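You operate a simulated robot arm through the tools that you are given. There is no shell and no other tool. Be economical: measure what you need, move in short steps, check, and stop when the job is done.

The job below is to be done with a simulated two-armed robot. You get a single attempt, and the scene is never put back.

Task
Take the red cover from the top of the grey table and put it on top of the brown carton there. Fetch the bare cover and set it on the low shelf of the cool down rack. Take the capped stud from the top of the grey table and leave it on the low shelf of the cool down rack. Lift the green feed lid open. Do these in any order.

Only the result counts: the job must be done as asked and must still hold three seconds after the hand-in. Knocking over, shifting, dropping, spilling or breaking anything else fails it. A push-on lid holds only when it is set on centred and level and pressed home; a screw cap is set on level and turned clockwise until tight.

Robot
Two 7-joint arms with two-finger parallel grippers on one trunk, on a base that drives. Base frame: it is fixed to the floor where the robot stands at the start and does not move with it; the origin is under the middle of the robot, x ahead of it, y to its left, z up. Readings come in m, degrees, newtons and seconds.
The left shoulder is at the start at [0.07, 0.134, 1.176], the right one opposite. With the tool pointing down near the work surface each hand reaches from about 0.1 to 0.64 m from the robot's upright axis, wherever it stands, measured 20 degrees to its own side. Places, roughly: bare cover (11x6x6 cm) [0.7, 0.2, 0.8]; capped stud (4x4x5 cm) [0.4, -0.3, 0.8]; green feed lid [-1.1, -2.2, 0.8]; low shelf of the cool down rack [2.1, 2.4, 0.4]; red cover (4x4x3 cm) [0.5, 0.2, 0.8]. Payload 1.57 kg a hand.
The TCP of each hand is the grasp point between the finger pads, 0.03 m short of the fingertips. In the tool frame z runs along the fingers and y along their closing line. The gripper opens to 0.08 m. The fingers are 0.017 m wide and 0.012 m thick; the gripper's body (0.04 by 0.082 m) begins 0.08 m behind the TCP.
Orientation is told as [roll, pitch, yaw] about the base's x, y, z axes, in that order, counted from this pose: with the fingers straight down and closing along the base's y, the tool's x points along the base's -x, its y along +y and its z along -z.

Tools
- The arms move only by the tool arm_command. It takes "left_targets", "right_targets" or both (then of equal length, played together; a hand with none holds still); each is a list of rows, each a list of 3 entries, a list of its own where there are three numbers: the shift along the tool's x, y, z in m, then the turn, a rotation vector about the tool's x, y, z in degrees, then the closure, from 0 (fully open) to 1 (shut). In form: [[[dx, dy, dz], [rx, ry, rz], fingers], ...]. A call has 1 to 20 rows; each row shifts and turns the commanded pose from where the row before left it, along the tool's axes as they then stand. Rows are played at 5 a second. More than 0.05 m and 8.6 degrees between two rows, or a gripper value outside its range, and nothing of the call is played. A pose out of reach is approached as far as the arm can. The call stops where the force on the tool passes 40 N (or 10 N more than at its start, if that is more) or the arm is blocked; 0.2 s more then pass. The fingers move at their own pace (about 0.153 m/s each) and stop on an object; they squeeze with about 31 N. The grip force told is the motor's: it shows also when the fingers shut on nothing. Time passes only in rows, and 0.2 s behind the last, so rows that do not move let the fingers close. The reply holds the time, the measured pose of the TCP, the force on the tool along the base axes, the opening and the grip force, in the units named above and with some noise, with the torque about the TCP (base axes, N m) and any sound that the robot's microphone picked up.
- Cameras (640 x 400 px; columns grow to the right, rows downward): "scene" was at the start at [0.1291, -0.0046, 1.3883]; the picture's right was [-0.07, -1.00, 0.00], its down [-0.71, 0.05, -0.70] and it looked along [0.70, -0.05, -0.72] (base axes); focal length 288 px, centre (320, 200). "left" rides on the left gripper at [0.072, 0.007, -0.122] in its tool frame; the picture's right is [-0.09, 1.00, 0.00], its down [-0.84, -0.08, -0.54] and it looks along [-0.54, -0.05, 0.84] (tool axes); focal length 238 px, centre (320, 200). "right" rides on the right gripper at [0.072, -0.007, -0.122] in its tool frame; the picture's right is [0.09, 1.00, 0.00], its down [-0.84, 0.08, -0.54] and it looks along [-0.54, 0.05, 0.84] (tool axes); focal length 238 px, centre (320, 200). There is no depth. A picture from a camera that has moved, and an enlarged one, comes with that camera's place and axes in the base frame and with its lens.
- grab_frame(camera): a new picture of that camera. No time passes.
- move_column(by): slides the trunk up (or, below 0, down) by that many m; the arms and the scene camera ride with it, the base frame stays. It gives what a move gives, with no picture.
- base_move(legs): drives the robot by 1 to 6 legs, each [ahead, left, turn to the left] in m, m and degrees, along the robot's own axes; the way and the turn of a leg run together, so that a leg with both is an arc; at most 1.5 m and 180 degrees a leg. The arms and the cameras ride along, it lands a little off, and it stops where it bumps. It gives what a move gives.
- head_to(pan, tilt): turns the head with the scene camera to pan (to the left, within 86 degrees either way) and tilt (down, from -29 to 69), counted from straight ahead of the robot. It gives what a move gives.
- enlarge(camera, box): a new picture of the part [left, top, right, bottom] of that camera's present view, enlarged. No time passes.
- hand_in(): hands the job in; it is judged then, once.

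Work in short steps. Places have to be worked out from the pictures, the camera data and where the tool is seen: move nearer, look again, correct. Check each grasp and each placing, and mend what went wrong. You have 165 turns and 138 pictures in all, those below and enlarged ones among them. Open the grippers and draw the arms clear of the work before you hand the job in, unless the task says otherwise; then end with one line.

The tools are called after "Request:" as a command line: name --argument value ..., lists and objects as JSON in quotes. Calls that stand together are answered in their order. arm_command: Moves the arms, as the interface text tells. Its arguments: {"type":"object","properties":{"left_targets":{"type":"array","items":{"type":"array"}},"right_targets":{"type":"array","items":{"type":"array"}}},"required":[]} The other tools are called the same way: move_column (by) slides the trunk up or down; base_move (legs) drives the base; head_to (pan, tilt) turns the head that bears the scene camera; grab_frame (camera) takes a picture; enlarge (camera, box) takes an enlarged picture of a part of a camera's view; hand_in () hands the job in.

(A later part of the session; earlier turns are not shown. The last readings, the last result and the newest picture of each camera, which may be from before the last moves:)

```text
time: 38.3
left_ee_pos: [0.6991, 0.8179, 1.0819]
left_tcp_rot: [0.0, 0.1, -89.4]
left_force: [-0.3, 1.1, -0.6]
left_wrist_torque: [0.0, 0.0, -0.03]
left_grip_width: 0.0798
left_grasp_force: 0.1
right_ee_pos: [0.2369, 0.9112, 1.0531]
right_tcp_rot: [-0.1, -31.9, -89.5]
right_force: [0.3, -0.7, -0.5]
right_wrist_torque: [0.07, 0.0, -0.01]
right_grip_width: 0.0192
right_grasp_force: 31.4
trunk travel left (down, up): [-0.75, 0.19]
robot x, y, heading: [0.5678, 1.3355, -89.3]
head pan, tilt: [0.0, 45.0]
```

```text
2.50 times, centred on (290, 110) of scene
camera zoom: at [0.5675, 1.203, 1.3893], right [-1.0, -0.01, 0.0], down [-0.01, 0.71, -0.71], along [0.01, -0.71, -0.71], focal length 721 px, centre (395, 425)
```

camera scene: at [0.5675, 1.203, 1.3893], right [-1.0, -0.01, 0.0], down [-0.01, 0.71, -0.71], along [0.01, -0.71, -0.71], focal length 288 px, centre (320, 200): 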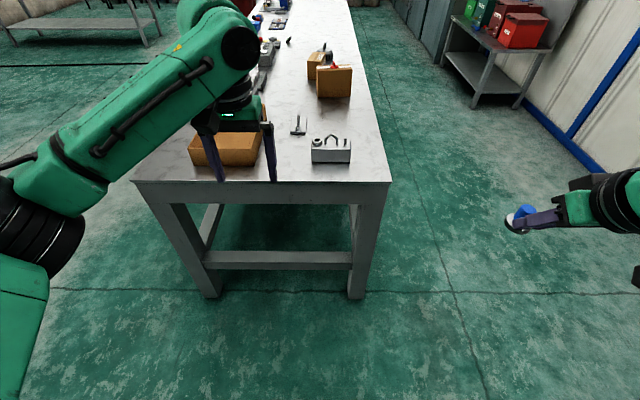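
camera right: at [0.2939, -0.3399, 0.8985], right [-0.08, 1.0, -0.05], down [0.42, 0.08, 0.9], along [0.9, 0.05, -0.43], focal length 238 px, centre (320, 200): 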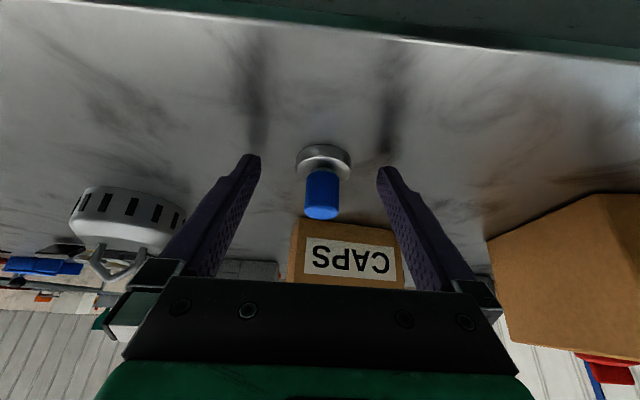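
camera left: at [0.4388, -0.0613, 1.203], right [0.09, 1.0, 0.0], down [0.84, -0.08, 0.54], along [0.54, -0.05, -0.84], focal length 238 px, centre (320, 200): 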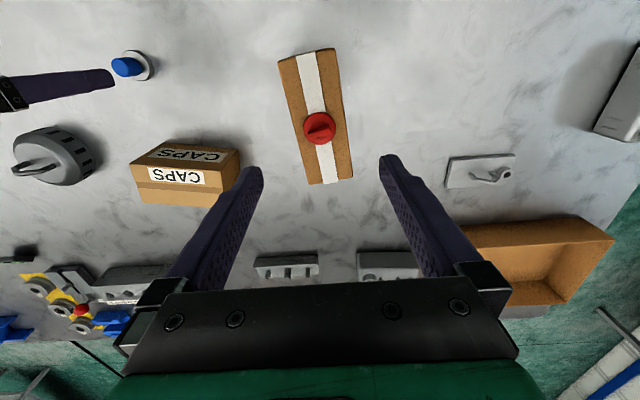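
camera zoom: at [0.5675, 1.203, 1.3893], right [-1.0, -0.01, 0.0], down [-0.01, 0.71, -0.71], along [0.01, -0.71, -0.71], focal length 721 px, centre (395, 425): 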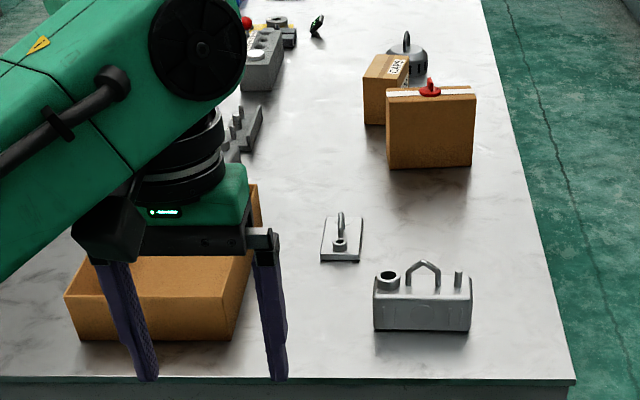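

The stud is only held by the rear half of its cap and has crept slightly. I'll set it down on this table end and regrip it fully before the long drive. Approach the table end first.

Request:
base_move --legs '[[0.45, 0, -0.5]]'

Request:
head_to --pan -10 --tilt 52

Request:
grab_frame --camera "scene"

Request:
enlarge --camera "right" --box '[230, 125, 410, 235]'

```text
time: 41.1
left_ee_pos: [0.7001, 0.3663, 1.0822]
left_tcp_rot: [0.0, 0.0, -89.9]
left_force: [0.4, -0.2, 0.0]
left_wrist_torque: [-0.02, 0.04, -0.01]
left_grip_width: 0.0799
left_grasp_force: 0.0
right_ee_pos: [0.2383, 0.4612, 1.0544]
right_tcp_rot: [0.0, -32.0, -90.0]
right_force: [-0.5, 0.1, -2.0]
right_wrist_torque: [0.06, 0.04, 0.03]
right_grip_width: 0.0192
right_grasp_force: 31.3
trunk travel left (down, up): [-0.75, 0.19]
robot x, y, heading: [0.5732, 0.8785, -89.9]
head pan, tilt: [0.0, 45.0]
```

```text
time: 41.8
left_ee_pos: [0.7, 0.3649, 1.0821]
left_tcp_rot: [0.0, 0.2, -89.8]
left_force: [1.0, -0.8, 0.0]
left_wrist_torque: [0.03, 0.0, -0.02]
left_grip_width: 0.08
left_grasp_force: 0.1
right_ee_pos: [0.2388, 0.4583, 1.0552]
right_tcp_rot: [0.0, -32.1, -89.9]
right_force: [-1.0, 0.1, -1.6]
right_wrist_torque: [0.01, -0.01, 0.03]
right_grip_width: 0.0192
right_grasp_force: 30.2
trunk travel left (down, up): [-0.75, 0.19]
robot x, y, heading: [0.5724, 0.8779, -89.7]
head pan, tilt: [-10.0, 52.0]
```

```text
99 pictures are left
camera scene: at [0.5568, 0.7566, 1.3797], right [-0.99, 0.17, 0.0], down [0.13, 0.78, -0.62], along [-0.1, -0.61, -0.79], focal length 288 px, centre (320, 200)
```

scene: 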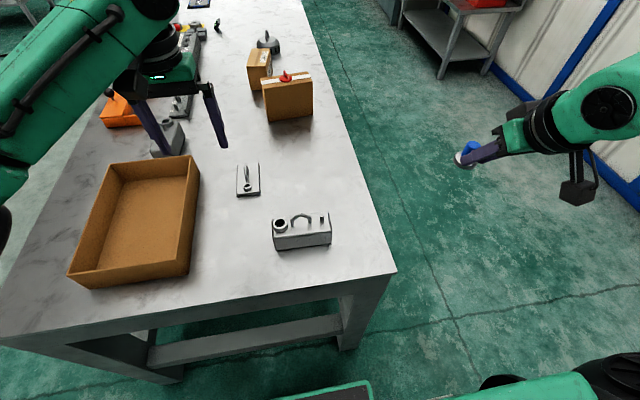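

```text
3.56 times, centred on (320, 180) of right
camera zoom: at [0.2313, 0.5845, 1.1182], right [1.0, 0.08, -0.05], down [0.08, -0.42, 0.9], along [0.05, -0.9, -0.43], focal length 848 px, centre (320, 271)
```

zoom: 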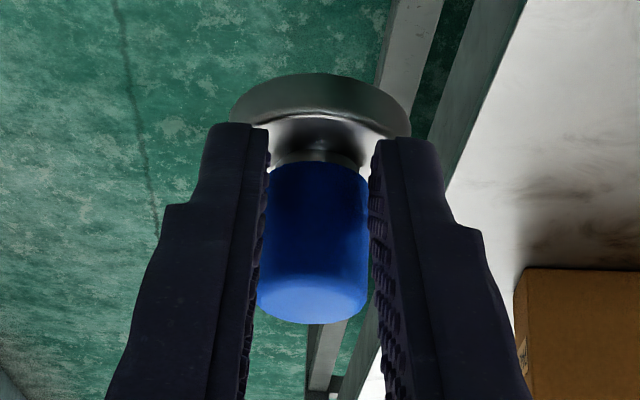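

Holding steady. I carry it over a free spot ≈[0.405,0.31] on the table corner and lower to just above the surface.

Request:
arm_command --right_targets '[[[-0.0229, 0.0332, 0.0143], [0, 0, 0], 1], [[-0.0229, 0.0332, 0.0143], [0, 0, 0], 1], [[-0.0229, 0.0332, 0.0143], [0, 0, 0], 1], [[-0.0229, 0.0332, 0.0143], [0, 0, 0], 1], [[-0.0229, 0.0332, 0.0143], [0, 0, 0], 1], [[0.0223, 0, 0.0356], [0, 0, 0], 1], [[0.0223, 0, 0.0356], [0, 0, 0], 1], [[0.0223, 0, 0.0356], [0, 0, 0], 1], [[0.0186, 0, 0.0297], [0, 0, 0], 1]]'

Request:
grab_frame --camera "scene"

Request:
grab_frame --camera "right"

```text
time: 43.8
left_ee_pos: [0.6995, 0.3638, 1.082]
left_tcp_rot: [0.0, 0.2, -89.8]
left_force: [-0.4, -0.3, -0.2]
left_wrist_torque: [0.04, 0.03, -0.02]
left_grip_width: 0.0801
left_grasp_force: 0.1
right_ee_pos: [0.4039, 0.3243, 0.8939]
right_tcp_rot: [0.0, -32.1, -89.9]
right_force: [-1.0, -0.4, 0.5]
right_wrist_torque: [-0.01, -0.02, -0.01]
right_grip_width: 0.0001
right_grasp_force: 21.2
trunk travel left (down, up): [-0.75, 0.19]
robot x, y, heading: [0.5715, 0.8785, -89.8]
head pan, tilt: [-10.0, 52.0]
```

```text
97 pictures are left
camera scene: at [0.5564, 0.7564, 1.3797], right [-0.99, 0.17, 0.0], down [0.13, 0.78, -0.61], along [-0.1, -0.61, -0.79], focal length 288 px, centre (320, 200)
```

scene: 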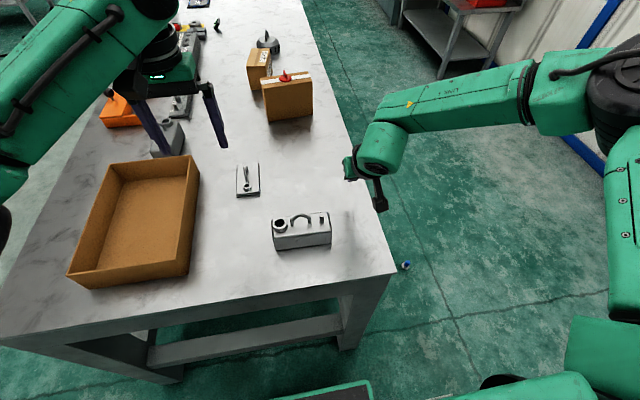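

```text
96 pictures are left
camera right: at [0.3972, 0.4498, 0.9568], right [1.0, 0.08, -0.05], down [0.08, -0.42, 0.9], along [0.05, -0.9, -0.43], focal length 238 px, centre (320, 200)
```

right: 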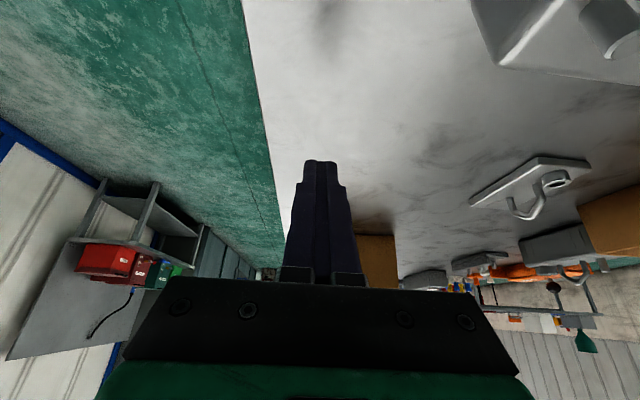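

The stud slipped out and fell to the floor at about [0.02,0.20]. I zoom to see whether it's intact.

Request:
enlarge --camera "scene" --box '[380, 245, 440, 285]'

```text
10.00 times, centred on (410, 265) of scene
camera zoom: at [0.5564, 0.7564, 1.3797], right [-0.99, 0.17, 0.0], down [0.13, 0.78, -0.61], along [-0.1, -0.61, -0.79], focal length 2883 px, centre (-580, -450)
```

zoom: 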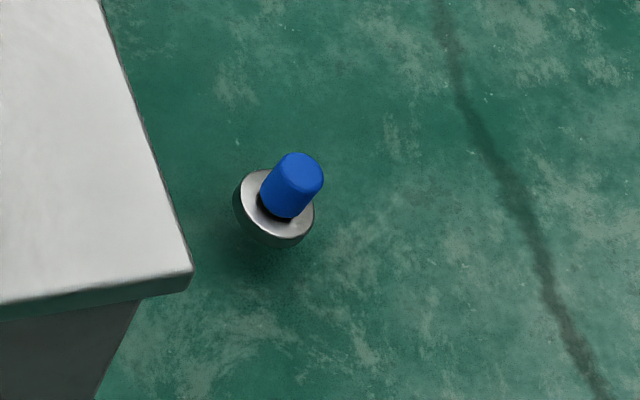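

It is intact. I first retract the right arm and tilt the left hand above the cover; the stud will be fetched from the floor afterwards.

Request:
arm_command --left_targets '[[[0, 0, 0], [0, -8, 0], 0], [[0, 0, 0], [0, -8, 0], 0], [[0, 0, 0], [0, -8, 0], 0], [[0, 0, 0], [0, -8, 0], 0], [[0, -0.0085, 0], [0, 0, 0], 0], [[0, -0.0085, 0], [0, 0, 0], 0], [[0, -0.0085, 0], [0, 0, 0], 0], [[0, -0.0085, 0], [0, 0, 0], 0], [[0, -0.0085, 0], [0, 0, 0], 0]]' --right_targets '[[[-0.0212, 0, -0.034], [0, 0, 0], 0], [[-0.0212, 0, -0.034], [0, 0, 0], 0], [[-0.0212, 0, -0.034], [0, 0, 0], 0], [[-0.0212, 0, -0.034], [0, 0, 0], 0], [[0.0229, -0.0332, -0.0143], [0, 0, 0], 0], [[0.0229, -0.0332, -0.0143], [0, 0, 0], 0], [[0.0229, -0.0332, -0.0143], [0, 0, 0], 0], [[0.0229, -0.0332, -0.0143], [0, 0, 0], 0], [[0.0229, -0.0332, -0.0143], [0, 0, 0], 0]]'

Request:
grab_frame --camera "left"

```text
time: 45.8
left_ee_pos: [0.6573, 0.3667, 1.0845]
left_tcp_rot: [0.0, -32.0, -89.7]
left_force: [-0.1, -0.2, -0.2]
left_wrist_torque: [-0.01, -0.01, -0.03]
left_grip_width: 0.0802
left_grasp_force: 0.0
right_ee_pos: [0.2398, 0.4627, 1.0549]
right_tcp_rot: [0.0, -32.0, -89.6]
right_force: [0.1, -0.2, 0.7]
right_wrist_torque: [0.01, 0.01, 0.01]
right_grip_width: 0.08
right_grasp_force: 0.1
trunk travel left (down, up): [-0.75, 0.19]
robot x, y, heading: [0.5728, 0.8819, -89.6]
head pan, tilt: [-10.0, 52.0]
```

```text
94 pictures are left
camera left: at [0.6633, 0.4934, 1.1496], right [1.0, -0.07, 0.05], down [-0.07, -0.42, 0.9], along [-0.05, -0.9, -0.43], focal length 238 px, centre (320, 200)
```

left: 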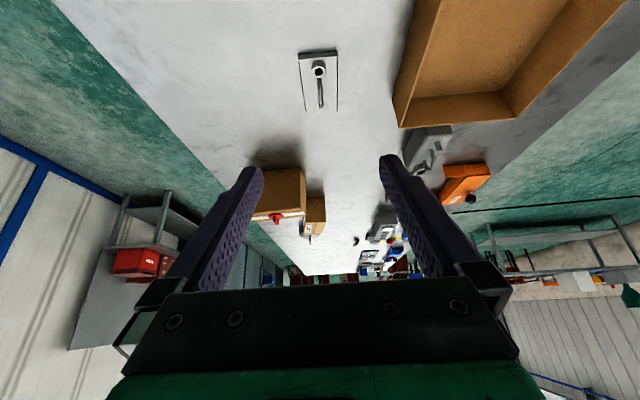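

Zoom on the cover.

Request:
enlarge --camera "left" --box '[270, 40, 370, 120]'

Request:
enlarge --camera "scene" --box '[210, 140, 290, 210]'

```text
5.00 times, centred on (320, 80) of left
camera zoom: at [0.6633, 0.4934, 1.1496], right [1.0, -0.07, 0.05], down [-0.07, -0.42, 0.9], along [-0.05, -0.9, -0.43], focal length 1192 px, centre (320, 800)
```

zoom: 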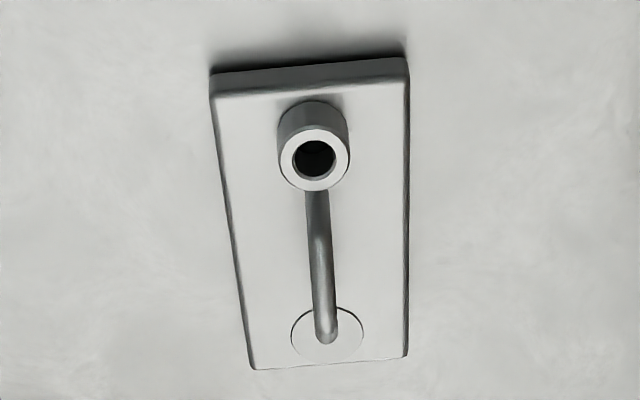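

```text
5.71 times, centred on (250, 175) of scene
camera zoom: at [0.5569, 0.7598, 1.38], right [-0.99, 0.17, 0.0], down [0.13, 0.78, -0.62], along [-0.1, -0.61, -0.79], focal length 1648 px, centre (720, 343)
```

zoom: 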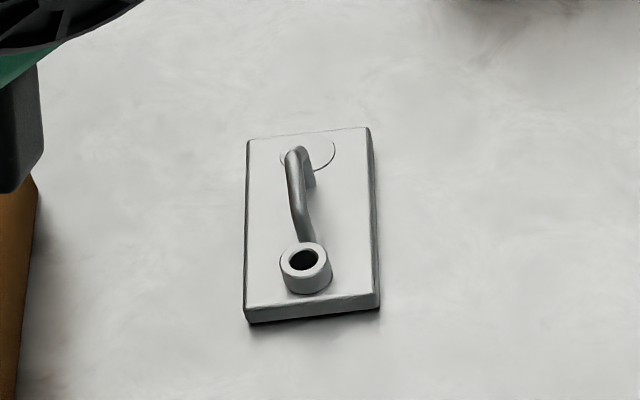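

Handle bar centre ≈[0.658,0.217], top ≈0.85. I move the left hand to just above it.

Request:
arm_command --left_targets '[[[-0.0042, 0, 0.039], [0, 0, 0], 0], [[-0.0042, 0, 0.039], [0, 0, 0], 0], [[-0.0042, 0, 0.039], [0, 0, 0], 0], [[-0.0042, 0, 0.039], [0, 0, 0], 0], [[-0.0042, 0, 0.039], [0, 0, 0], 0], [[-0.0042, 0, 0.039], [0, 0, 0], 0]]'

Request:
grab_frame --camera "left"

Request:
enlarge --camera "scene" --box '[150, 110, 350, 260]'

```text
time: 47.2
left_ee_pos: [0.6566, 0.2186, 0.8954]
left_tcp_rot: [0.1, -32.0, -89.9]
left_force: [0.5, 0.0, -0.1]
left_wrist_torque: [-0.01, -0.01, 0.04]
left_grip_width: 0.0799
left_grasp_force: 0.1
right_ee_pos: [0.2386, 0.4587, 1.0524]
right_tcp_rot: [0.1, -31.9, -89.9]
right_force: [-0.1, 0.0, 0.0]
right_wrist_torque: [0.0, -0.03, 0.03]
right_grip_width: 0.08
right_grasp_force: 0.1
trunk travel left (down, up): [-0.75, 0.19]
robot x, y, heading: [0.5677, 0.8816, -89.9]
head pan, tilt: [-10.0, 52.0]
```

```text
91 pictures are left
camera left: at [0.6628, 0.3464, 0.9612], right [1.0, -0.07, 0.05], down [-0.08, -0.42, 0.9], along [-0.05, -0.9, -0.43], focal length 238 px, centre (320, 200)
```

left: 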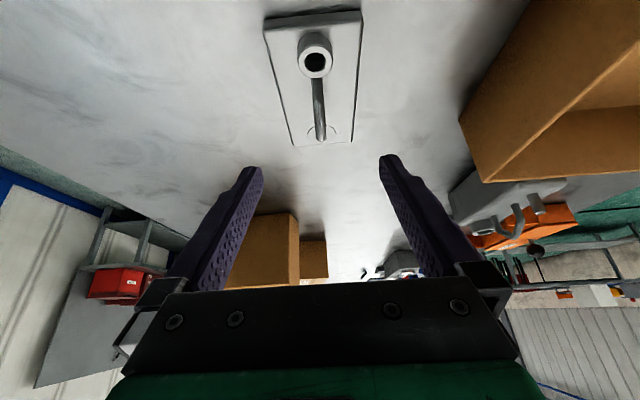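

```text
2.67 times, centred on (250, 185) of scene
camera zoom: at [0.5562, 0.7561, 1.3797], right [-0.99, 0.17, 0.0], down [0.13, 0.78, -0.61], along [-0.1, -0.61, -0.79], focal length 769 px, centre (507, 240)
```

zoom: 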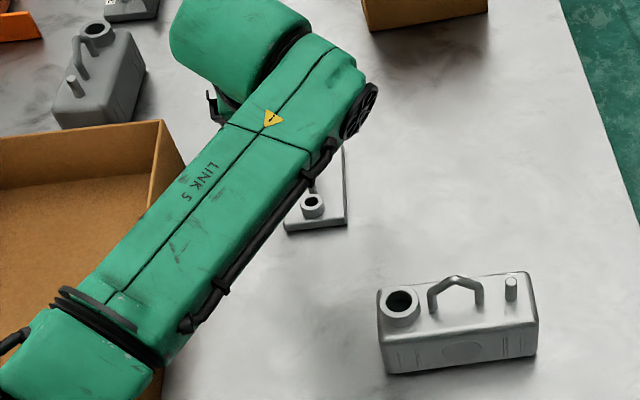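

Aligned laterally. Descend 4.5 cm around the handle.

Request:
arm_command --left_targets '[[[0.0129, 0.001, 0.0192], [0, 0, 0], 0], [[0.0115, 0, 0.0184], [0, 0, 0], 0]]'

Request:
enlarge --camera "left" --box '[220, 60, 420, 220]'

```text
time: 47.8
left_ee_pos: [0.6591, 0.221, 0.8515]
left_tcp_rot: [-0.1, -32.0, -89.8]
left_force: [0.2, -0.7, 0.4]
left_wrist_torque: [-0.03, -0.02, 0.03]
left_grip_width: 0.0798
left_grasp_force: 0.1
right_ee_pos: [0.2373, 0.4598, 1.0543]
right_tcp_rot: [0.0, -31.9, -89.9]
right_force: [-0.8, 0.0, 0.2]
right_wrist_torque: [-0.02, 0.01, 0.03]
right_grip_width: 0.0798
right_grasp_force: 0.2
trunk travel left (down, up): [-0.75, 0.19]
robot x, y, heading: [0.5712, 0.8808, -89.8]
head pan, tilt: [-10.0, 52.0]
```

```text
2.50 times, centred on (320, 140) of left
camera zoom: at [0.6646, 0.3474, 0.9175], right [1.0, -0.07, 0.05], down [-0.08, -0.42, 0.9], along [-0.05, -0.9, -0.43], focal length 596 px, centre (320, 350)
```

zoom: 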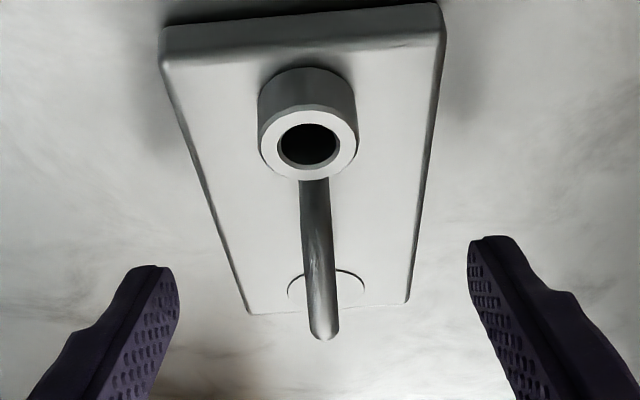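

The handle top (≈z 0.85) lies right at the TCP between the pads. Close and lift 2 cm.

Request:
arm_command --left_targets '[[[0.0016, 0, 0.0025], [0, 0, 0], 1], [[0, 0, 0], [0, 0, 0], 1], [[0, 0, 0], [0, 0, 0], 1], [[0, 0, 0], [0, 0, 0], 1], [[-0.0106, 0, -0.017], [0, 0, 0], 1]]'

Request:
grab_frame --camera "left"

```text
time: 49.0
left_ee_pos: [0.6582, 0.2202, 0.8689]
left_tcp_rot: [0.0, -31.9, -89.7]
left_force: [0.6, 0.3, -3.4]
left_wrist_torque: [0.05, -0.01, -0.02]
left_grip_width: 0.0076
left_grasp_force: 26.8
right_ee_pos: [0.2383, 0.4602, 1.0544]
right_tcp_rot: [0.0, -32.1, -89.9]
right_force: [-0.1, 0.4, 0.1]
right_wrist_torque: [-0.02, -0.02, -0.02]
right_grip_width: 0.0802
right_grasp_force: 0.1
trunk travel left (down, up): [-0.75, 0.19]
robot x, y, heading: [0.5717, 0.8766, -89.8]
head pan, tilt: [-10.0, 52.0]
```

```text
88 pictures are left
camera left: at [0.6642, 0.3472, 0.9343], right [1.0, -0.07, 0.05], down [-0.07, -0.42, 0.9], along [-0.05, -0.9, -0.43], focal length 238 px, centre (320, 200)
```

left: 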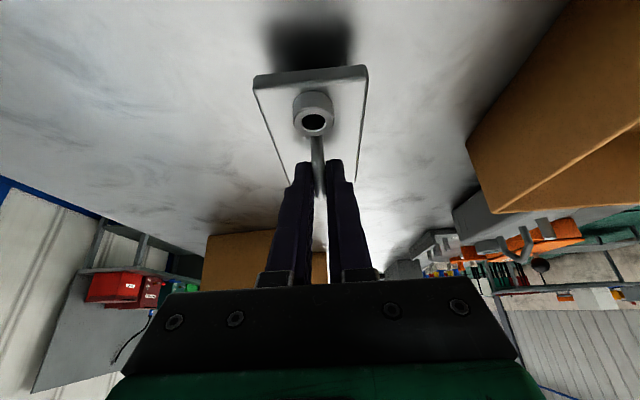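

The cover lifts (≈3.4 N). Lift it a further 20 cm and check its stability.

Request:
arm_command --left_targets '[[[-0.0212, 0, -0.034], [0, 0, 0], 1], [[-0.0212, 0, -0.034], [0, 0, 0], 1], [[-0.0212, 0, -0.034], [0, 0, 0], 1], [[-0.0212, 0, -0.034], [0, 0, 0], 1], [[-0.0212, 0, -0.034], [0, 0, 0], 1]]'

Request:
enlarge --camera "left" --box '[220, 60, 420, 220]'

```text
time: 50.2
left_ee_pos: [0.6607, 0.2217, 1.0701]
left_tcp_rot: [0.1, -31.9, -89.8]
left_force: [-0.8, -0.4, -2.9]
left_wrist_torque: [0.02, 0.0, 0.0]
left_grip_width: 0.0077
left_grasp_force: 27.0
right_ee_pos: [0.2396, 0.4606, 1.0549]
right_tcp_rot: [0.1, -32.0, -89.9]
right_force: [-0.7, 0.7, 0.3]
right_wrist_torque: [-0.03, 0.0, 0.04]
right_grip_width: 0.08
right_grasp_force: 0.0
trunk travel left (down, up): [-0.75, 0.19]
robot x, y, heading: [0.5741, 0.8819, -90.2]
head pan, tilt: [-10.0, 52.0]
```

```text
2.50 times, centred on (320, 140) of left
camera zoom: at [0.6652, 0.3489, 1.1366], right [1.0, -0.07, 0.05], down [-0.08, -0.42, 0.9], along [-0.05, -0.9, -0.43], focal length 596 px, centre (320, 350)
```

zoom: 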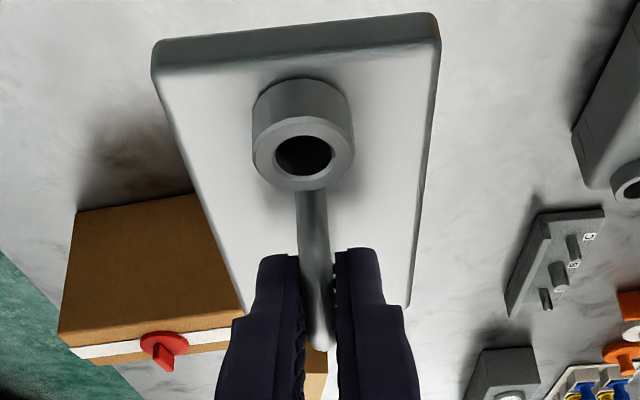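

The cover hangs well; I'll deliver it first, then return for the stud. Retract the left hand 20 cm, then back off and turn toward the rack (front edge ≈ y 2.12, x 1.65–2.51).

Request:
arm_command --left_targets '[[[0.0339, 0, -0.0212], [0, 0, 0], 1], [[0.0339, 0, -0.0212], [0, 0, 0], 1], [[0.0339, 0, -0.0212], [0, 0, 0], 1], [[0.0339, 0, -0.0212], [0, 0, 0], 1], [[0.0339, 0, -0.0212], [0, 0, 0], 1]]'

Request:
base_move --legs '[[-0.37, 0, 0], [0, 0, 90], [0, 0, 90], [0, -1.4, 0]]'

Request:
head_to --pan 0 --tilt 40

Request:
grab_frame --camera "scene"

Request:
grab_frame --camera "left"

```text
time: 51.5
left_ee_pos: [0.7116, 0.3826, 1.0543]
left_tcp_rot: [8.9, -36.0, -89.7]
left_force: [-0.5, 0.4, -2.7]
left_wrist_torque: [0.03, -0.02, 0.01]
left_grip_width: 0.0076
left_grasp_force: 27.2
left hand out of reach, approached as far as the arm can: row 4, 5
right_ee_pos: [0.2386, 0.4605, 1.054]
right_tcp_rot: [0.0, -32.0, -89.8]
right_force: [0.5, 0.1, -0.5]
right_wrist_torque: [-0.03, -0.01, 0.02]
right_grip_width: 0.0802
right_grasp_force: 0.2
trunk travel left (down, up): [-0.75, 0.19]
robot x, y, heading: [0.5709, 0.8795, -89.8]
head pan, tilt: [-10.0, 52.0]
stopped in row 5 (left hand): the arm was blocked; the commanded pose is now the measured one
```

```text
time: 68.0
left_ee_pos: [1.8036, 1.7729, 1.0558]
left_tcp_rot: [8.9, -36.0, 91.1]
left_force: [0.6, -0.4, -2.3]
left_wrist_torque: [-0.04, -0.02, -0.01]
left_grip_width: 0.0076
left_grasp_force: 26.8
right_ee_pos: [2.2745, 1.7016, 1.0547]
right_tcp_rot: [0.0, -32.0, 90.9]
right_force: [0.0, 0.4, -0.6]
right_wrist_torque: [0.0, 0.03, 0.0]
right_grip_width: 0.0801
right_grasp_force: 0.0
trunk travel left (down, up): [-0.75, 0.19]
robot x, y, heading: [1.9511, 1.2785, 91.0]
head pan, tilt: [-10.0, 52.0]
```

```text
time: 68.7
left_ee_pos: [1.8022, 1.7716, 1.0545]
left_tcp_rot: [9.0, -36.0, 90.9]
left_force: [1.1, 0.3, -2.8]
left_wrist_torque: [-0.08, -0.05, -0.02]
left_grip_width: 0.0072
left_grasp_force: 26.3
right_ee_pos: [2.2749, 1.7015, 1.0539]
right_tcp_rot: [0.0, -32.1, 90.8]
right_force: [0.4, -0.1, 0.0]
right_wrist_torque: [0.0, 0.0, 0.01]
right_grip_width: 0.0803
right_grasp_force: 0.1
trunk travel left (down, up): [-0.75, 0.19]
robot x, y, heading: [1.9509, 1.2745, 90.9]
head pan, tilt: [0.0, 40.0]
```

```text
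86 pictures are left
camera scene: at [1.9445, 1.413, 1.3965], right [1.0, 0.02, 0.0], down [0.01, -0.64, -0.77], along [-0.01, 0.77, -0.64], focal length 288 px, centre (320, 200)
```

scene: 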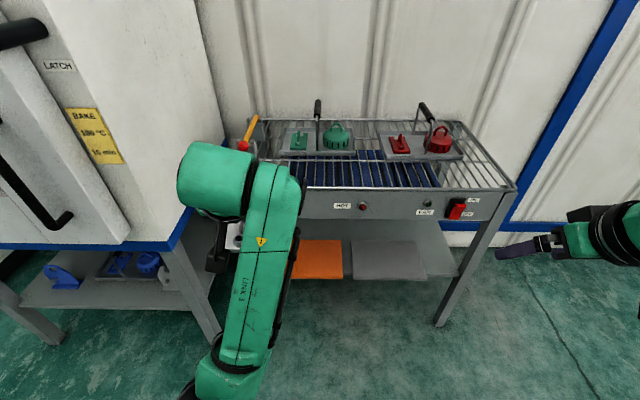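

```text
85 pictures are left
camera left: at [1.8164, 1.6447, 1.1107], right [-0.98, -0.03, 0.18], down [0.16, 0.37, 0.92], along [-0.1, 0.93, -0.36], focal length 238 px, centre (320, 200)
```

left: 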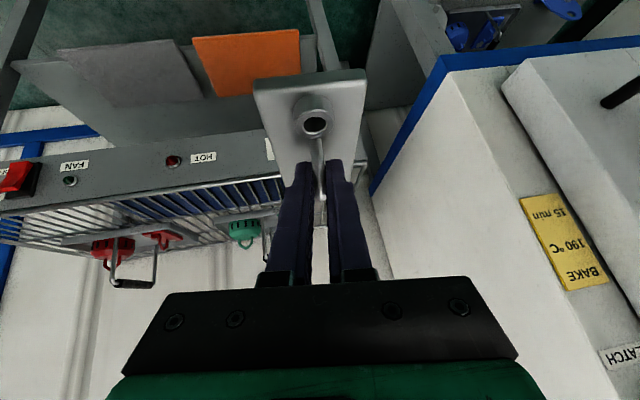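

Let me zoom on the low shelf.

Request:
enlarge --camera "scene" --box '[200, 180, 500, 330]'

Request:
enlarge --camera "left" --box '[0, 0, 400, 250]'

```text
2.13 times, centred on (350, 255) of scene
camera zoom: at [1.9445, 1.413, 1.3965], right [1.0, 0.02, 0.0], down [0.01, -0.64, -0.77], along [-0.01, 0.77, -0.64], focal length 615 px, centre (256, 83)
```

zoom: 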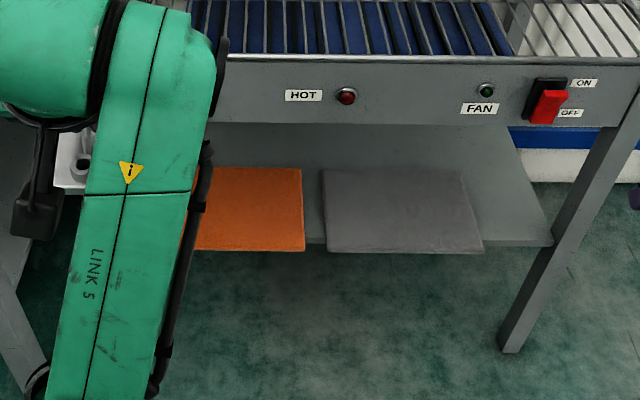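

```text
1.60 times, centred on (200, 125) of left
camera zoom: at [1.8164, 1.6447, 1.1107], right [-0.98, -0.03, 0.18], down [0.16, 0.37, 0.92], along [-0.1, 0.93, -0.36], focal length 381 px, centre (512, 320)
```

zoom: 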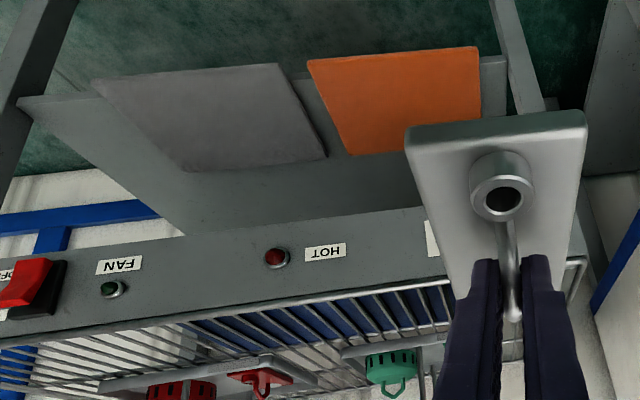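

The mats occupy the front of the shelf; bare shelf is free on the right (x 2.375–2.49) and behind. First restore the left hand's level orientation (it rotated at its reach limit), moving a bit forward.

Request:
arm_command --left_targets '[[[-0.0339, 0, 0.0212], [0, 0, 0], 1], [[-0.0339, 0, 0.0212], [4.45, 2, 0], 1], [[0, 0, 0], [4.45, 2, 0], 1], [[0, 0, 0], [0, 0, 0], 1]]'

Request:
base_move --legs '[[0, -0.58, -0.9]]'

Request:
grab_frame --camera "scene"

Request:
grab_frame --camera "left"

```text
time: 69.7
left_ee_pos: [1.7956, 1.8527, 1.0597]
left_tcp_rot: [-0.2, -32.1, 91.3]
left_force: [0.3, 0.1, -3.4]
left_wrist_torque: [-0.05, 0.02, -0.05]
left_grip_width: 0.0075
left_grasp_force: 26.5
right_ee_pos: [2.2749, 1.7009, 1.0535]
right_tcp_rot: [0.1, -32.0, 90.9]
right_force: [0.4, 1.0, 0.0]
right_wrist_torque: [-0.01, -0.01, -0.01]
right_grip_width: 0.0802
right_grasp_force: 0.1
trunk travel left (down, up): [-0.75, 0.19]
robot x, y, heading: [1.946, 1.2746, 91.0]
head pan, tilt: [0.0, 40.0]
```

```text
time: 73.0
left_ee_pos: [2.3758, 1.859, 1.0607]
left_tcp_rot: [-0.3, -32.0, 90.4]
left_force: [0.0, 0.4, -2.8]
left_wrist_torque: [-0.03, 0.0, -0.01]
left_grip_width: 0.0076
left_grasp_force: 26.7
right_ee_pos: [2.854, 1.7009, 1.0533]
right_tcp_rot: [-0.1, -32.0, 90.1]
right_force: [1.0, 0.3, 0.9]
right_wrist_torque: [0.01, -0.02, 0.01]
right_grip_width: 0.0803
right_grasp_force: 0.1
trunk travel left (down, up): [-0.75, 0.19]
robot x, y, heading: [2.5198, 1.2805, 90.0]
head pan, tilt: [0.0, 40.0]
```

```text
82 pictures are left
camera scene: at [2.5188, 1.4182, 1.3966], right [1.0, 0.0, 0.0], down [0.0, -0.64, -0.77], along [0.0, 0.77, -0.64], focal length 288 px, centre (320, 200)
```

scene: 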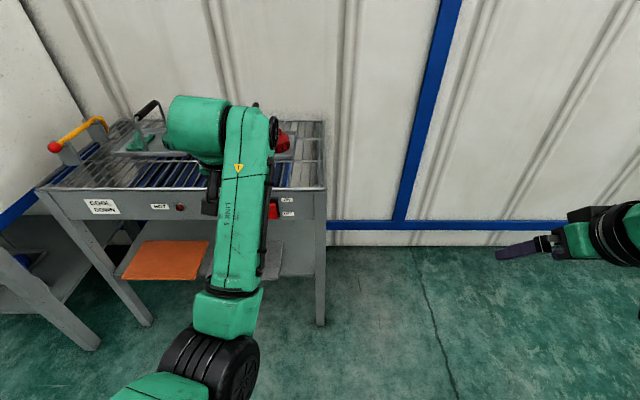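

```text
81 pictures are left
camera left: at [2.3691, 1.735, 1.1253], right [-1.0, 0.07, 0.04], down [0.07, 0.42, 0.9], along [0.05, 0.9, -0.43], focal length 238 px, centre (320, 200)
```

left: 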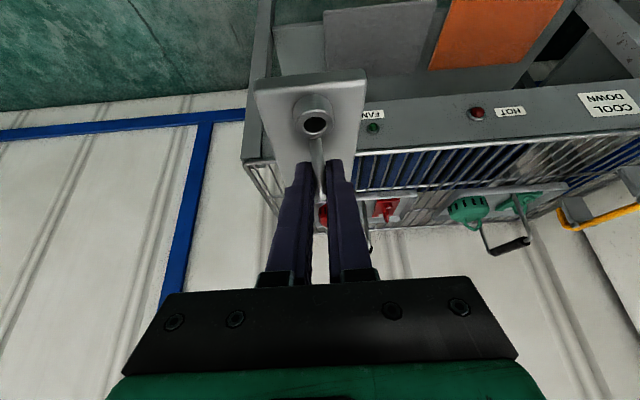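

Level again. Lower the trunk 0.45 m and shift right so the cover lines up with the bare strip at x≈2.432.

Request:
move_column --by -0.45

Request:
base_move --legs '[[0, -0.056, 0]]'

Request:
grab_frame --camera "scene"

Request:
grab_frame --camera "left"

```text
refused: -0.45 is not a number from -0.4 to 0.4
```

```text
time: 74.0
left_ee_pos: [2.4275, 1.8598, 1.0583]
left_tcp_rot: [-0.4, -31.9, 90.6]
left_force: [-0.3, 0.7, -2.9]
left_wrist_torque: [-0.01, 0.01, -0.02]
left_grip_width: 0.0072
left_grasp_force: 26.5
right_ee_pos: [2.9065, 1.7012, 1.0542]
right_tcp_rot: [-0.3, -32.0, 90.1]
right_force: [-0.2, -1.1, -0.8]
right_wrist_torque: [0.0, -0.01, -0.02]
right_grip_width: 0.08
right_grasp_force: 0.0
trunk travel left (down, up): [-0.75, 0.19]
robot x, y, heading: [2.5768, 1.282, 90.0]
head pan, tilt: [0.0, 40.0]
```

```text
80 pictures are left
camera scene: at [2.5696, 1.4182, 1.3966], right [1.0, 0.0, 0.0], down [0.0, -0.64, -0.77], along [0.0, 0.77, -0.64], focal length 288 px, centre (320, 200)
```

scene: 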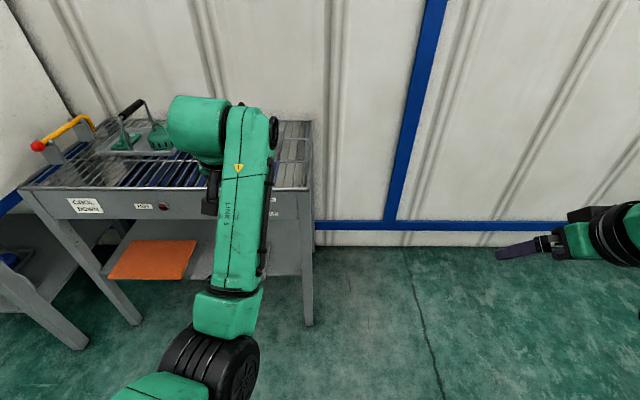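

```text
79 pictures are left
camera left: at [2.4206, 1.735, 1.1247], right [-1.0, 0.07, 0.04], down [0.07, 0.42, 0.9], along [0.05, 0.9, -0.43], focal length 238 px, centre (320, 200)
```

left: 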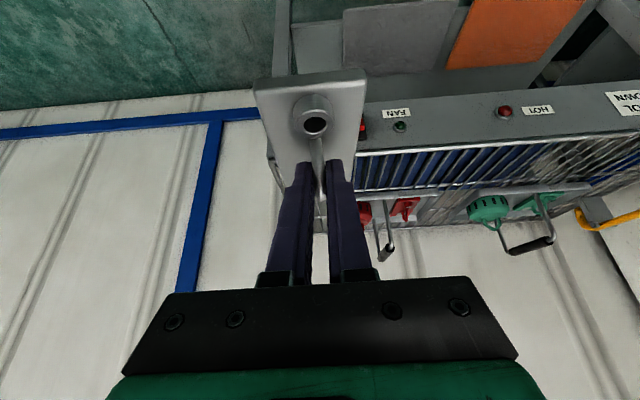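

Column steps are limited to 0.4 m; lower by 0.4 and look.

Request:
move_column --by -0.4

Request:
head_to --pan 5 --tilt 30

Request:
grab_frame --camera "scene"

Request:
grab_frame --camera "left"

```text
time: 77.8
left_ee_pos: [2.4317, 1.8601, 0.6597]
left_tcp_rot: [-0.2, -31.9, 90.4]
left_force: [-0.5, 0.0, -2.3]
left_wrist_torque: [-0.06, 0.02, 0.03]
left_grip_width: 0.0074
left_grasp_force: 26.9
right_ee_pos: [2.9093, 1.7012, 0.6539]
right_tcp_rot: [0.0, -32.0, 90.1]
right_force: [0.2, 0.7, -0.1]
right_wrist_torque: [0.02, -0.02, 0.0]
right_grip_width: 0.08
right_grasp_force: 0.1
trunk travel left (down, up): [-0.35, 0.59]
robot x, y, heading: [2.5772, 1.2821, 90.3]
head pan, tilt: [0.0, 40.0]
```

```text
time: 78.5
left_ee_pos: [2.4305, 1.8594, 0.6599]
left_tcp_rot: [-0.3, -31.9, 90.5]
left_force: [-0.8, 0.3, -2.4]
left_wrist_torque: [-0.01, 0.06, -0.02]
left_grip_width: 0.0073
left_grasp_force: 26.5
right_ee_pos: [2.9097, 1.7, 0.6542]
right_tcp_rot: [0.0, -32.1, 90.1]
right_force: [-0.7, 0.3, -0.8]
right_wrist_torque: [0.01, 0.0, 0.01]
right_grip_width: 0.0802
right_grasp_force: 0.1
trunk travel left (down, up): [-0.35, 0.59]
robot x, y, heading: [2.5724, 1.2799, 90.2]
head pan, tilt: [5.0, 30.0]
```

```text
78 pictures are left
camera scene: at [2.5671, 1.4231, 1.0118], right [1.0, 0.09, 0.0], down [0.04, -0.5, -0.87], along [-0.08, 0.86, -0.5], focal length 288 px, centre (320, 200)
```

scene: 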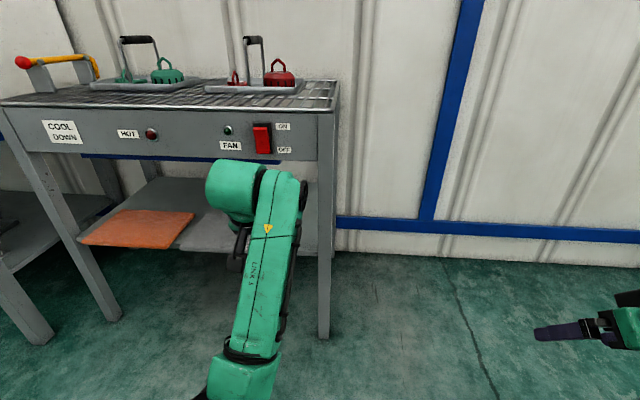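

```text
77 pictures are left
camera left: at [2.4247, 1.7348, 0.7253], right [-1.0, 0.07, 0.05], down [0.07, 0.42, 0.9], along [0.05, 0.9, -0.43], focal length 238 px, centre (320, 200)
```

left: 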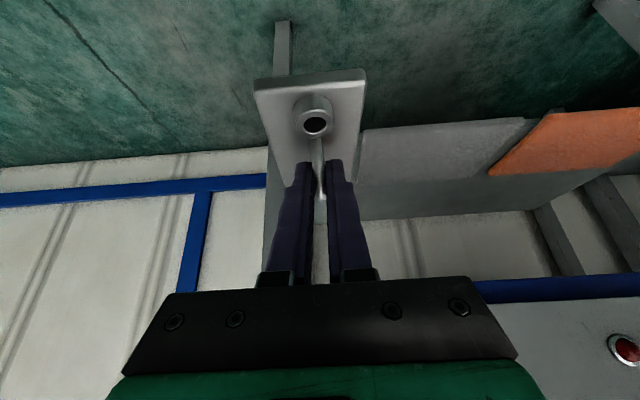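

I lower the hand to z≈0.48 in front of the rack and shift 1 cm left for clearance from the leg.

Request:
arm_command --left_targets '[[[0.0191, 0.0024, 0.0305], [0, 0, 0], 1], [[0.0191, 0.0024, 0.0305], [0, 0, 0], 1], [[0.0191, 0.0024, 0.0305], [0, 0, 0], 1], [[0.0191, 0.0024, 0.0305], [0, 0, 0], 1], [[0.0191, 0.0024, 0.0305], [0, 0, 0], 1]]'

Request:
grab_frame --camera "left"

Request:
grab_frame --camera "scene"

```text
time: 79.7
left_ee_pos: [2.4205, 1.8613, 0.4807]
left_tcp_rot: [-0.3, -32.1, 90.5]
left_force: [-0.1, 0.3, -2.7]
left_wrist_torque: [-0.06, 0.01, -0.01]
left_grip_width: 0.0072
left_grasp_force: 26.6
right_ee_pos: [2.9091, 1.7013, 0.6543]
right_tcp_rot: [0.0, -32.0, 90.1]
right_force: [0.8, 0.4, -0.4]
right_wrist_torque: [0.0, -0.01, -0.01]
right_grip_width: 0.0799
right_grasp_force: 0.0
trunk travel left (down, up): [-0.35, 0.59]
robot x, y, heading: [2.5759, 1.2807, 90.4]
head pan, tilt: [5.0, 30.0]
```

```text
76 pictures are left
camera left: at [2.4141, 1.7362, 0.5463], right [-1.0, 0.07, 0.05], down [0.07, 0.42, 0.9], along [0.05, 0.9, -0.43], focal length 238 px, centre (320, 200)
```

left: 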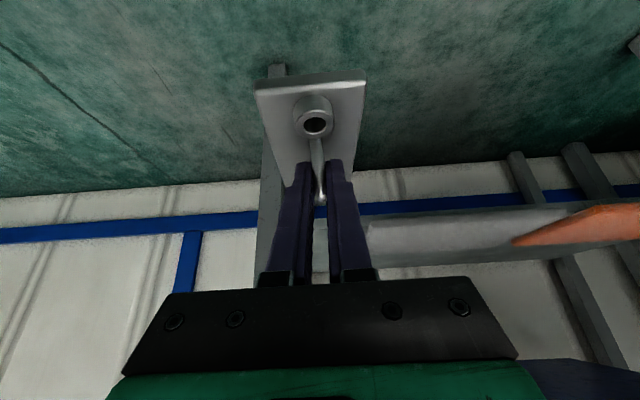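

```text
75 pictures are left
camera scene: at [2.5669, 1.4233, 1.0119], right [1.0, 0.09, 0.0], down [0.04, -0.5, -0.87], along [-0.08, 0.86, -0.5], focal length 288 px, centre (320, 200)
```

scene: 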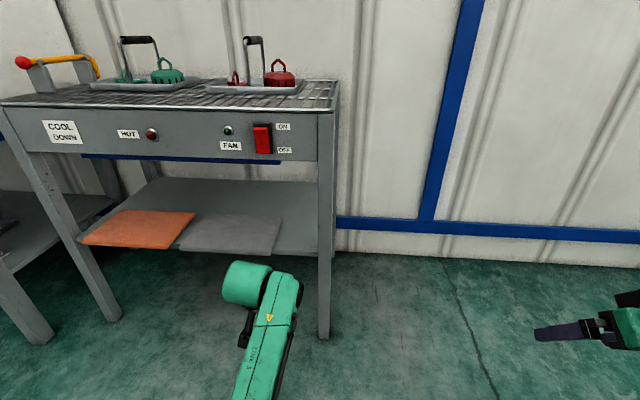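

Now the shelf is well visible; zoom for measurement.

Request:
enlarge --camera "scene" --box '[60, 150, 360, 340]'

Request:
enlarge --camera "left" --box '[220, 60, 480, 300]'

```text
2.11 times, centred on (210, 245) of scene
camera zoom: at [2.5669, 1.4233, 1.0119], right [1.0, 0.09, 0.0], down [0.04, -0.5, -0.87], along [-0.08, 0.86, -0.5], focal length 607 px, centre (552, 105)
```

zoom: 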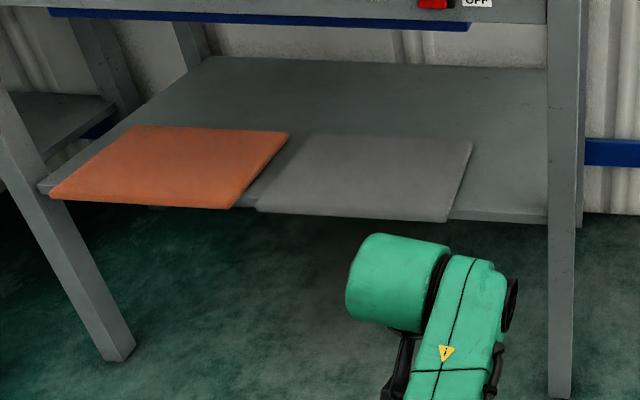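

```text
1.67 times, centred on (350, 180) of left
camera zoom: at [2.4141, 1.7362, 0.5463], right [-1.0, 0.07, 0.05], down [0.07, 0.42, 0.9], along [0.05, 0.9, -0.43], focal length 397 px, centre (270, 233)
```

zoom: 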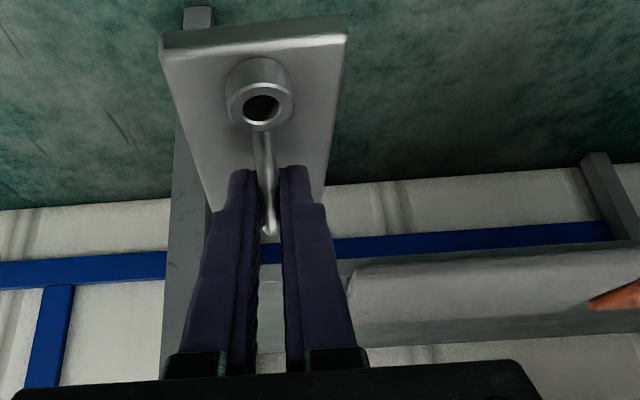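

Bare strip spans x 2.345–2.49, shelf front ≈ y 2.12, z≈0.40. The cover is at x≈2.42; drive straight in 0.355 m.

Request:
base_move --legs '[[0.355, 0, 0]]'

Request:
grab_frame --camera "left"

Request:
grab_frame --camera "scene"

```text
time: 82.0
left_ee_pos: [2.4238, 2.2103, 0.4817]
left_tcp_rot: [-0.3, -31.9, 90.3]
left_force: [-0.5, -0.8, -2.7]
left_wrist_torque: [0.01, 0.0, 0.0]
left_grip_width: 0.0073
left_grasp_force: 26.3
right_ee_pos: [2.9114, 2.0498, 0.6552]
right_tcp_rot: [0.0, -32.0, 89.8]
right_force: [0.0, 0.0, 0.6]
right_wrist_torque: [-0.01, 0.0, 0.02]
right_grip_width: 0.0799
right_grasp_force: 0.1
trunk travel left (down, up): [-0.35, 0.59]
robot x, y, heading: [2.5761, 1.6312, 89.9]
head pan, tilt: [5.0, 30.0]
```

```text
72 pictures are left
camera left: at [2.4162, 2.0865, 0.5467], right [-1.0, 0.08, 0.05], down [0.07, 0.42, 0.9], along [0.05, 0.9, -0.43], focal length 238 px, centre (320, 200)
```

left: 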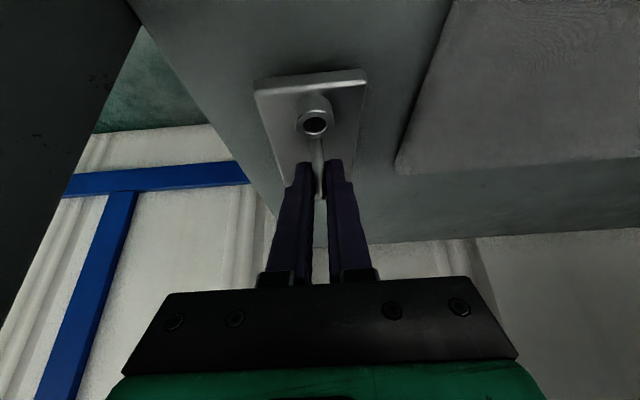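

```text
71 pictures are left
camera scene: at [2.5675, 1.7729, 1.0119], right [1.0, 0.08, 0.0], down [0.04, -0.5, -0.87], along [-0.07, 0.86, -0.5], focal length 288 px, centre (320, 200)
```

scene: 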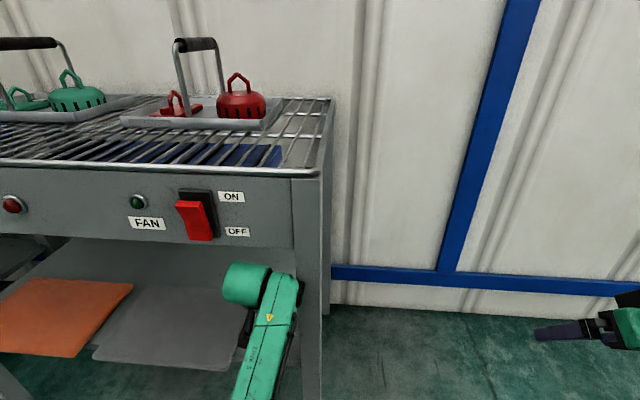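

The cover hovers over the bare strip (x 2.34–2.51). Lower it gently until contact.

Request:
arm_command --left_targets '[[[0.0064, 0, 0.0102], [0, 0, 0], 1], [[0.0053, 0, 0.0085], [0, 0, 0], 1], [[0.0016, 0, 0.0025], [0, 0, 0], 1]]'

Request:
enlarge --camera "left" --box '[220, 50, 420, 220]'

```text
time: 82.8
left_ee_pos: [2.4253, 2.2112, 0.4619]
left_tcp_rot: [-0.2, -32.7, 90.1]
left_force: [-1.4, 5.7, 24.4]
left_wrist_torque: [0.06, -0.01, -0.01]
left_grip_width: 0.0075
left_grasp_force: 26.7
right_ee_pos: [2.9123, 2.048, 0.6547]
right_tcp_rot: [0.1, -32.2, 89.8]
right_force: [0.0, 0.4, 0.0]
right_wrist_torque: [0.01, 0.02, 0.0]
right_grip_width: 0.0799
right_grasp_force: 0.1
trunk travel left (down, up): [-0.35, 0.59]
robot x, y, heading: [2.5752, 1.6363, 89.9]
head pan, tilt: [5.0, 30.0]
```

```text
2.35 times, centred on (320, 135) of left
camera zoom: at [2.4171, 2.0854, 0.5257], right [-1.0, 0.08, 0.05], down [0.08, 0.41, 0.91], along [0.05, 0.91, -0.41], focal length 561 px, centre (320, 353)
```

zoom: 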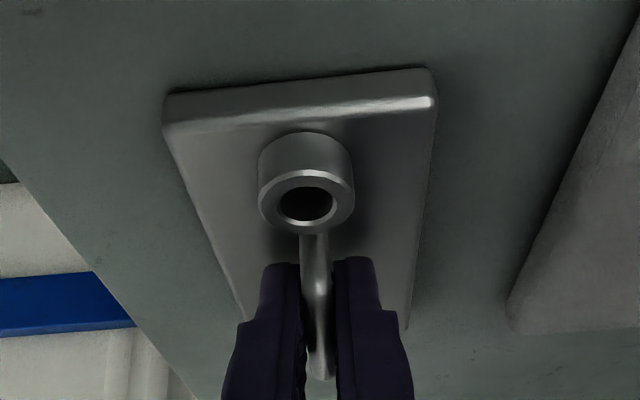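

Seated (24 N contact). Relax 2 mm, open to ~3 cm, draw back along the fingers, then back off with the base.

Request:
arm_command --left_targets '[[[-0.0008, 0, -0.0014], [0, 0, 0], 1], [[0, 0, 0], [0, 0, 0], 0.6], [[0, 0, 0], [0, 0, 0], 0.6], [[0, 0, -0.025], [0, 0, 0], 0.6], [[0, 0, -0.035], [0, 0, 0], 0.6]]'

Request:
grab_frame --camera "left"

```text
time: 84.0
left_ee_pos: [2.41, 2.1845, 0.519]
left_tcp_rot: [1.4, -33.2, 90.3]
left_force: [0.0, 0.2, -0.7]
left_wrist_torque: [-0.06, -0.01, -0.01]
left_grip_width: 0.0323
left_grasp_force: 0.0
right_ee_pos: [2.9119, 2.049, 0.6532]
right_tcp_rot: [0.0, -32.1, 89.8]
right_force: [0.3, -0.2, -0.7]
right_wrist_torque: [0.0, -0.01, -0.04]
right_grip_width: 0.0799
right_grasp_force: 0.0
trunk travel left (down, up): [-0.35, 0.59]
robot x, y, heading: [2.5757, 1.6341, 89.8]
head pan, tilt: [5.0, 30.0]
```

```text
69 pictures are left
camera left: at [2.4066, 2.0588, 0.581], right [-1.0, 0.06, 0.07], down [0.09, 0.4, 0.91], along [0.03, 0.91, -0.41], focal length 238 px, centre (320, 200)
```

left: 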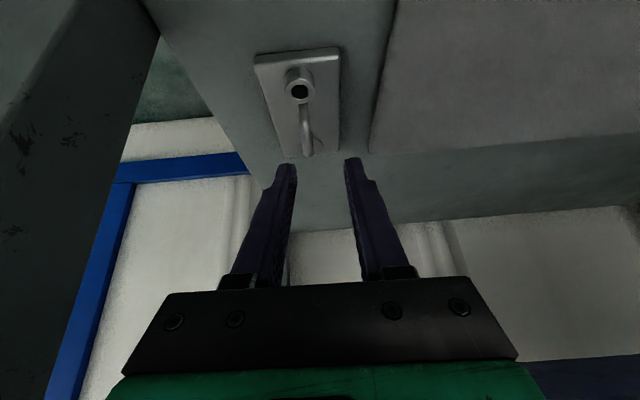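

The cover stands flat on the bare shelf. Back off with the base and check the placement, then go for the stud.

Request:
base_move --legs '[[-0.5, 0, 0]]'

Request:
grab_frame --camera "left"

```text
time: 86.9
left_ee_pos: [2.4077, 1.6848, 0.5128]
left_tcp_rot: [1.7, -32.8, 90.2]
left_force: [0.2, 0.1, 0.0]
left_wrist_torque: [-0.03, 0.03, 0.02]
left_grip_width: 0.0316
left_grasp_force: 0.1
right_ee_pos: [2.9096, 1.5547, 0.6543]
right_tcp_rot: [0.0, -32.0, 90.1]
right_force: [0.8, -0.4, 0.5]
right_wrist_torque: [0.0, -0.01, 0.0]
right_grip_width: 0.0801
right_grasp_force: 0.0
trunk travel left (down, up): [-0.35, 0.59]
robot x, y, heading: [2.5769, 1.1373, 90.0]
head pan, tilt: [5.0, 30.0]
```

```text
68 pictures are left
camera left: at [2.4041, 1.5606, 0.5769], right [-1.0, 0.06, 0.08], down [0.09, 0.41, 0.91], along [0.02, 0.91, -0.41], focal length 238 px, centre (320, 200)
```

left: 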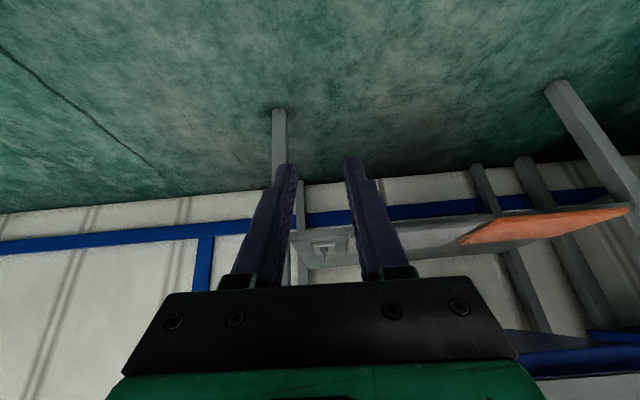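

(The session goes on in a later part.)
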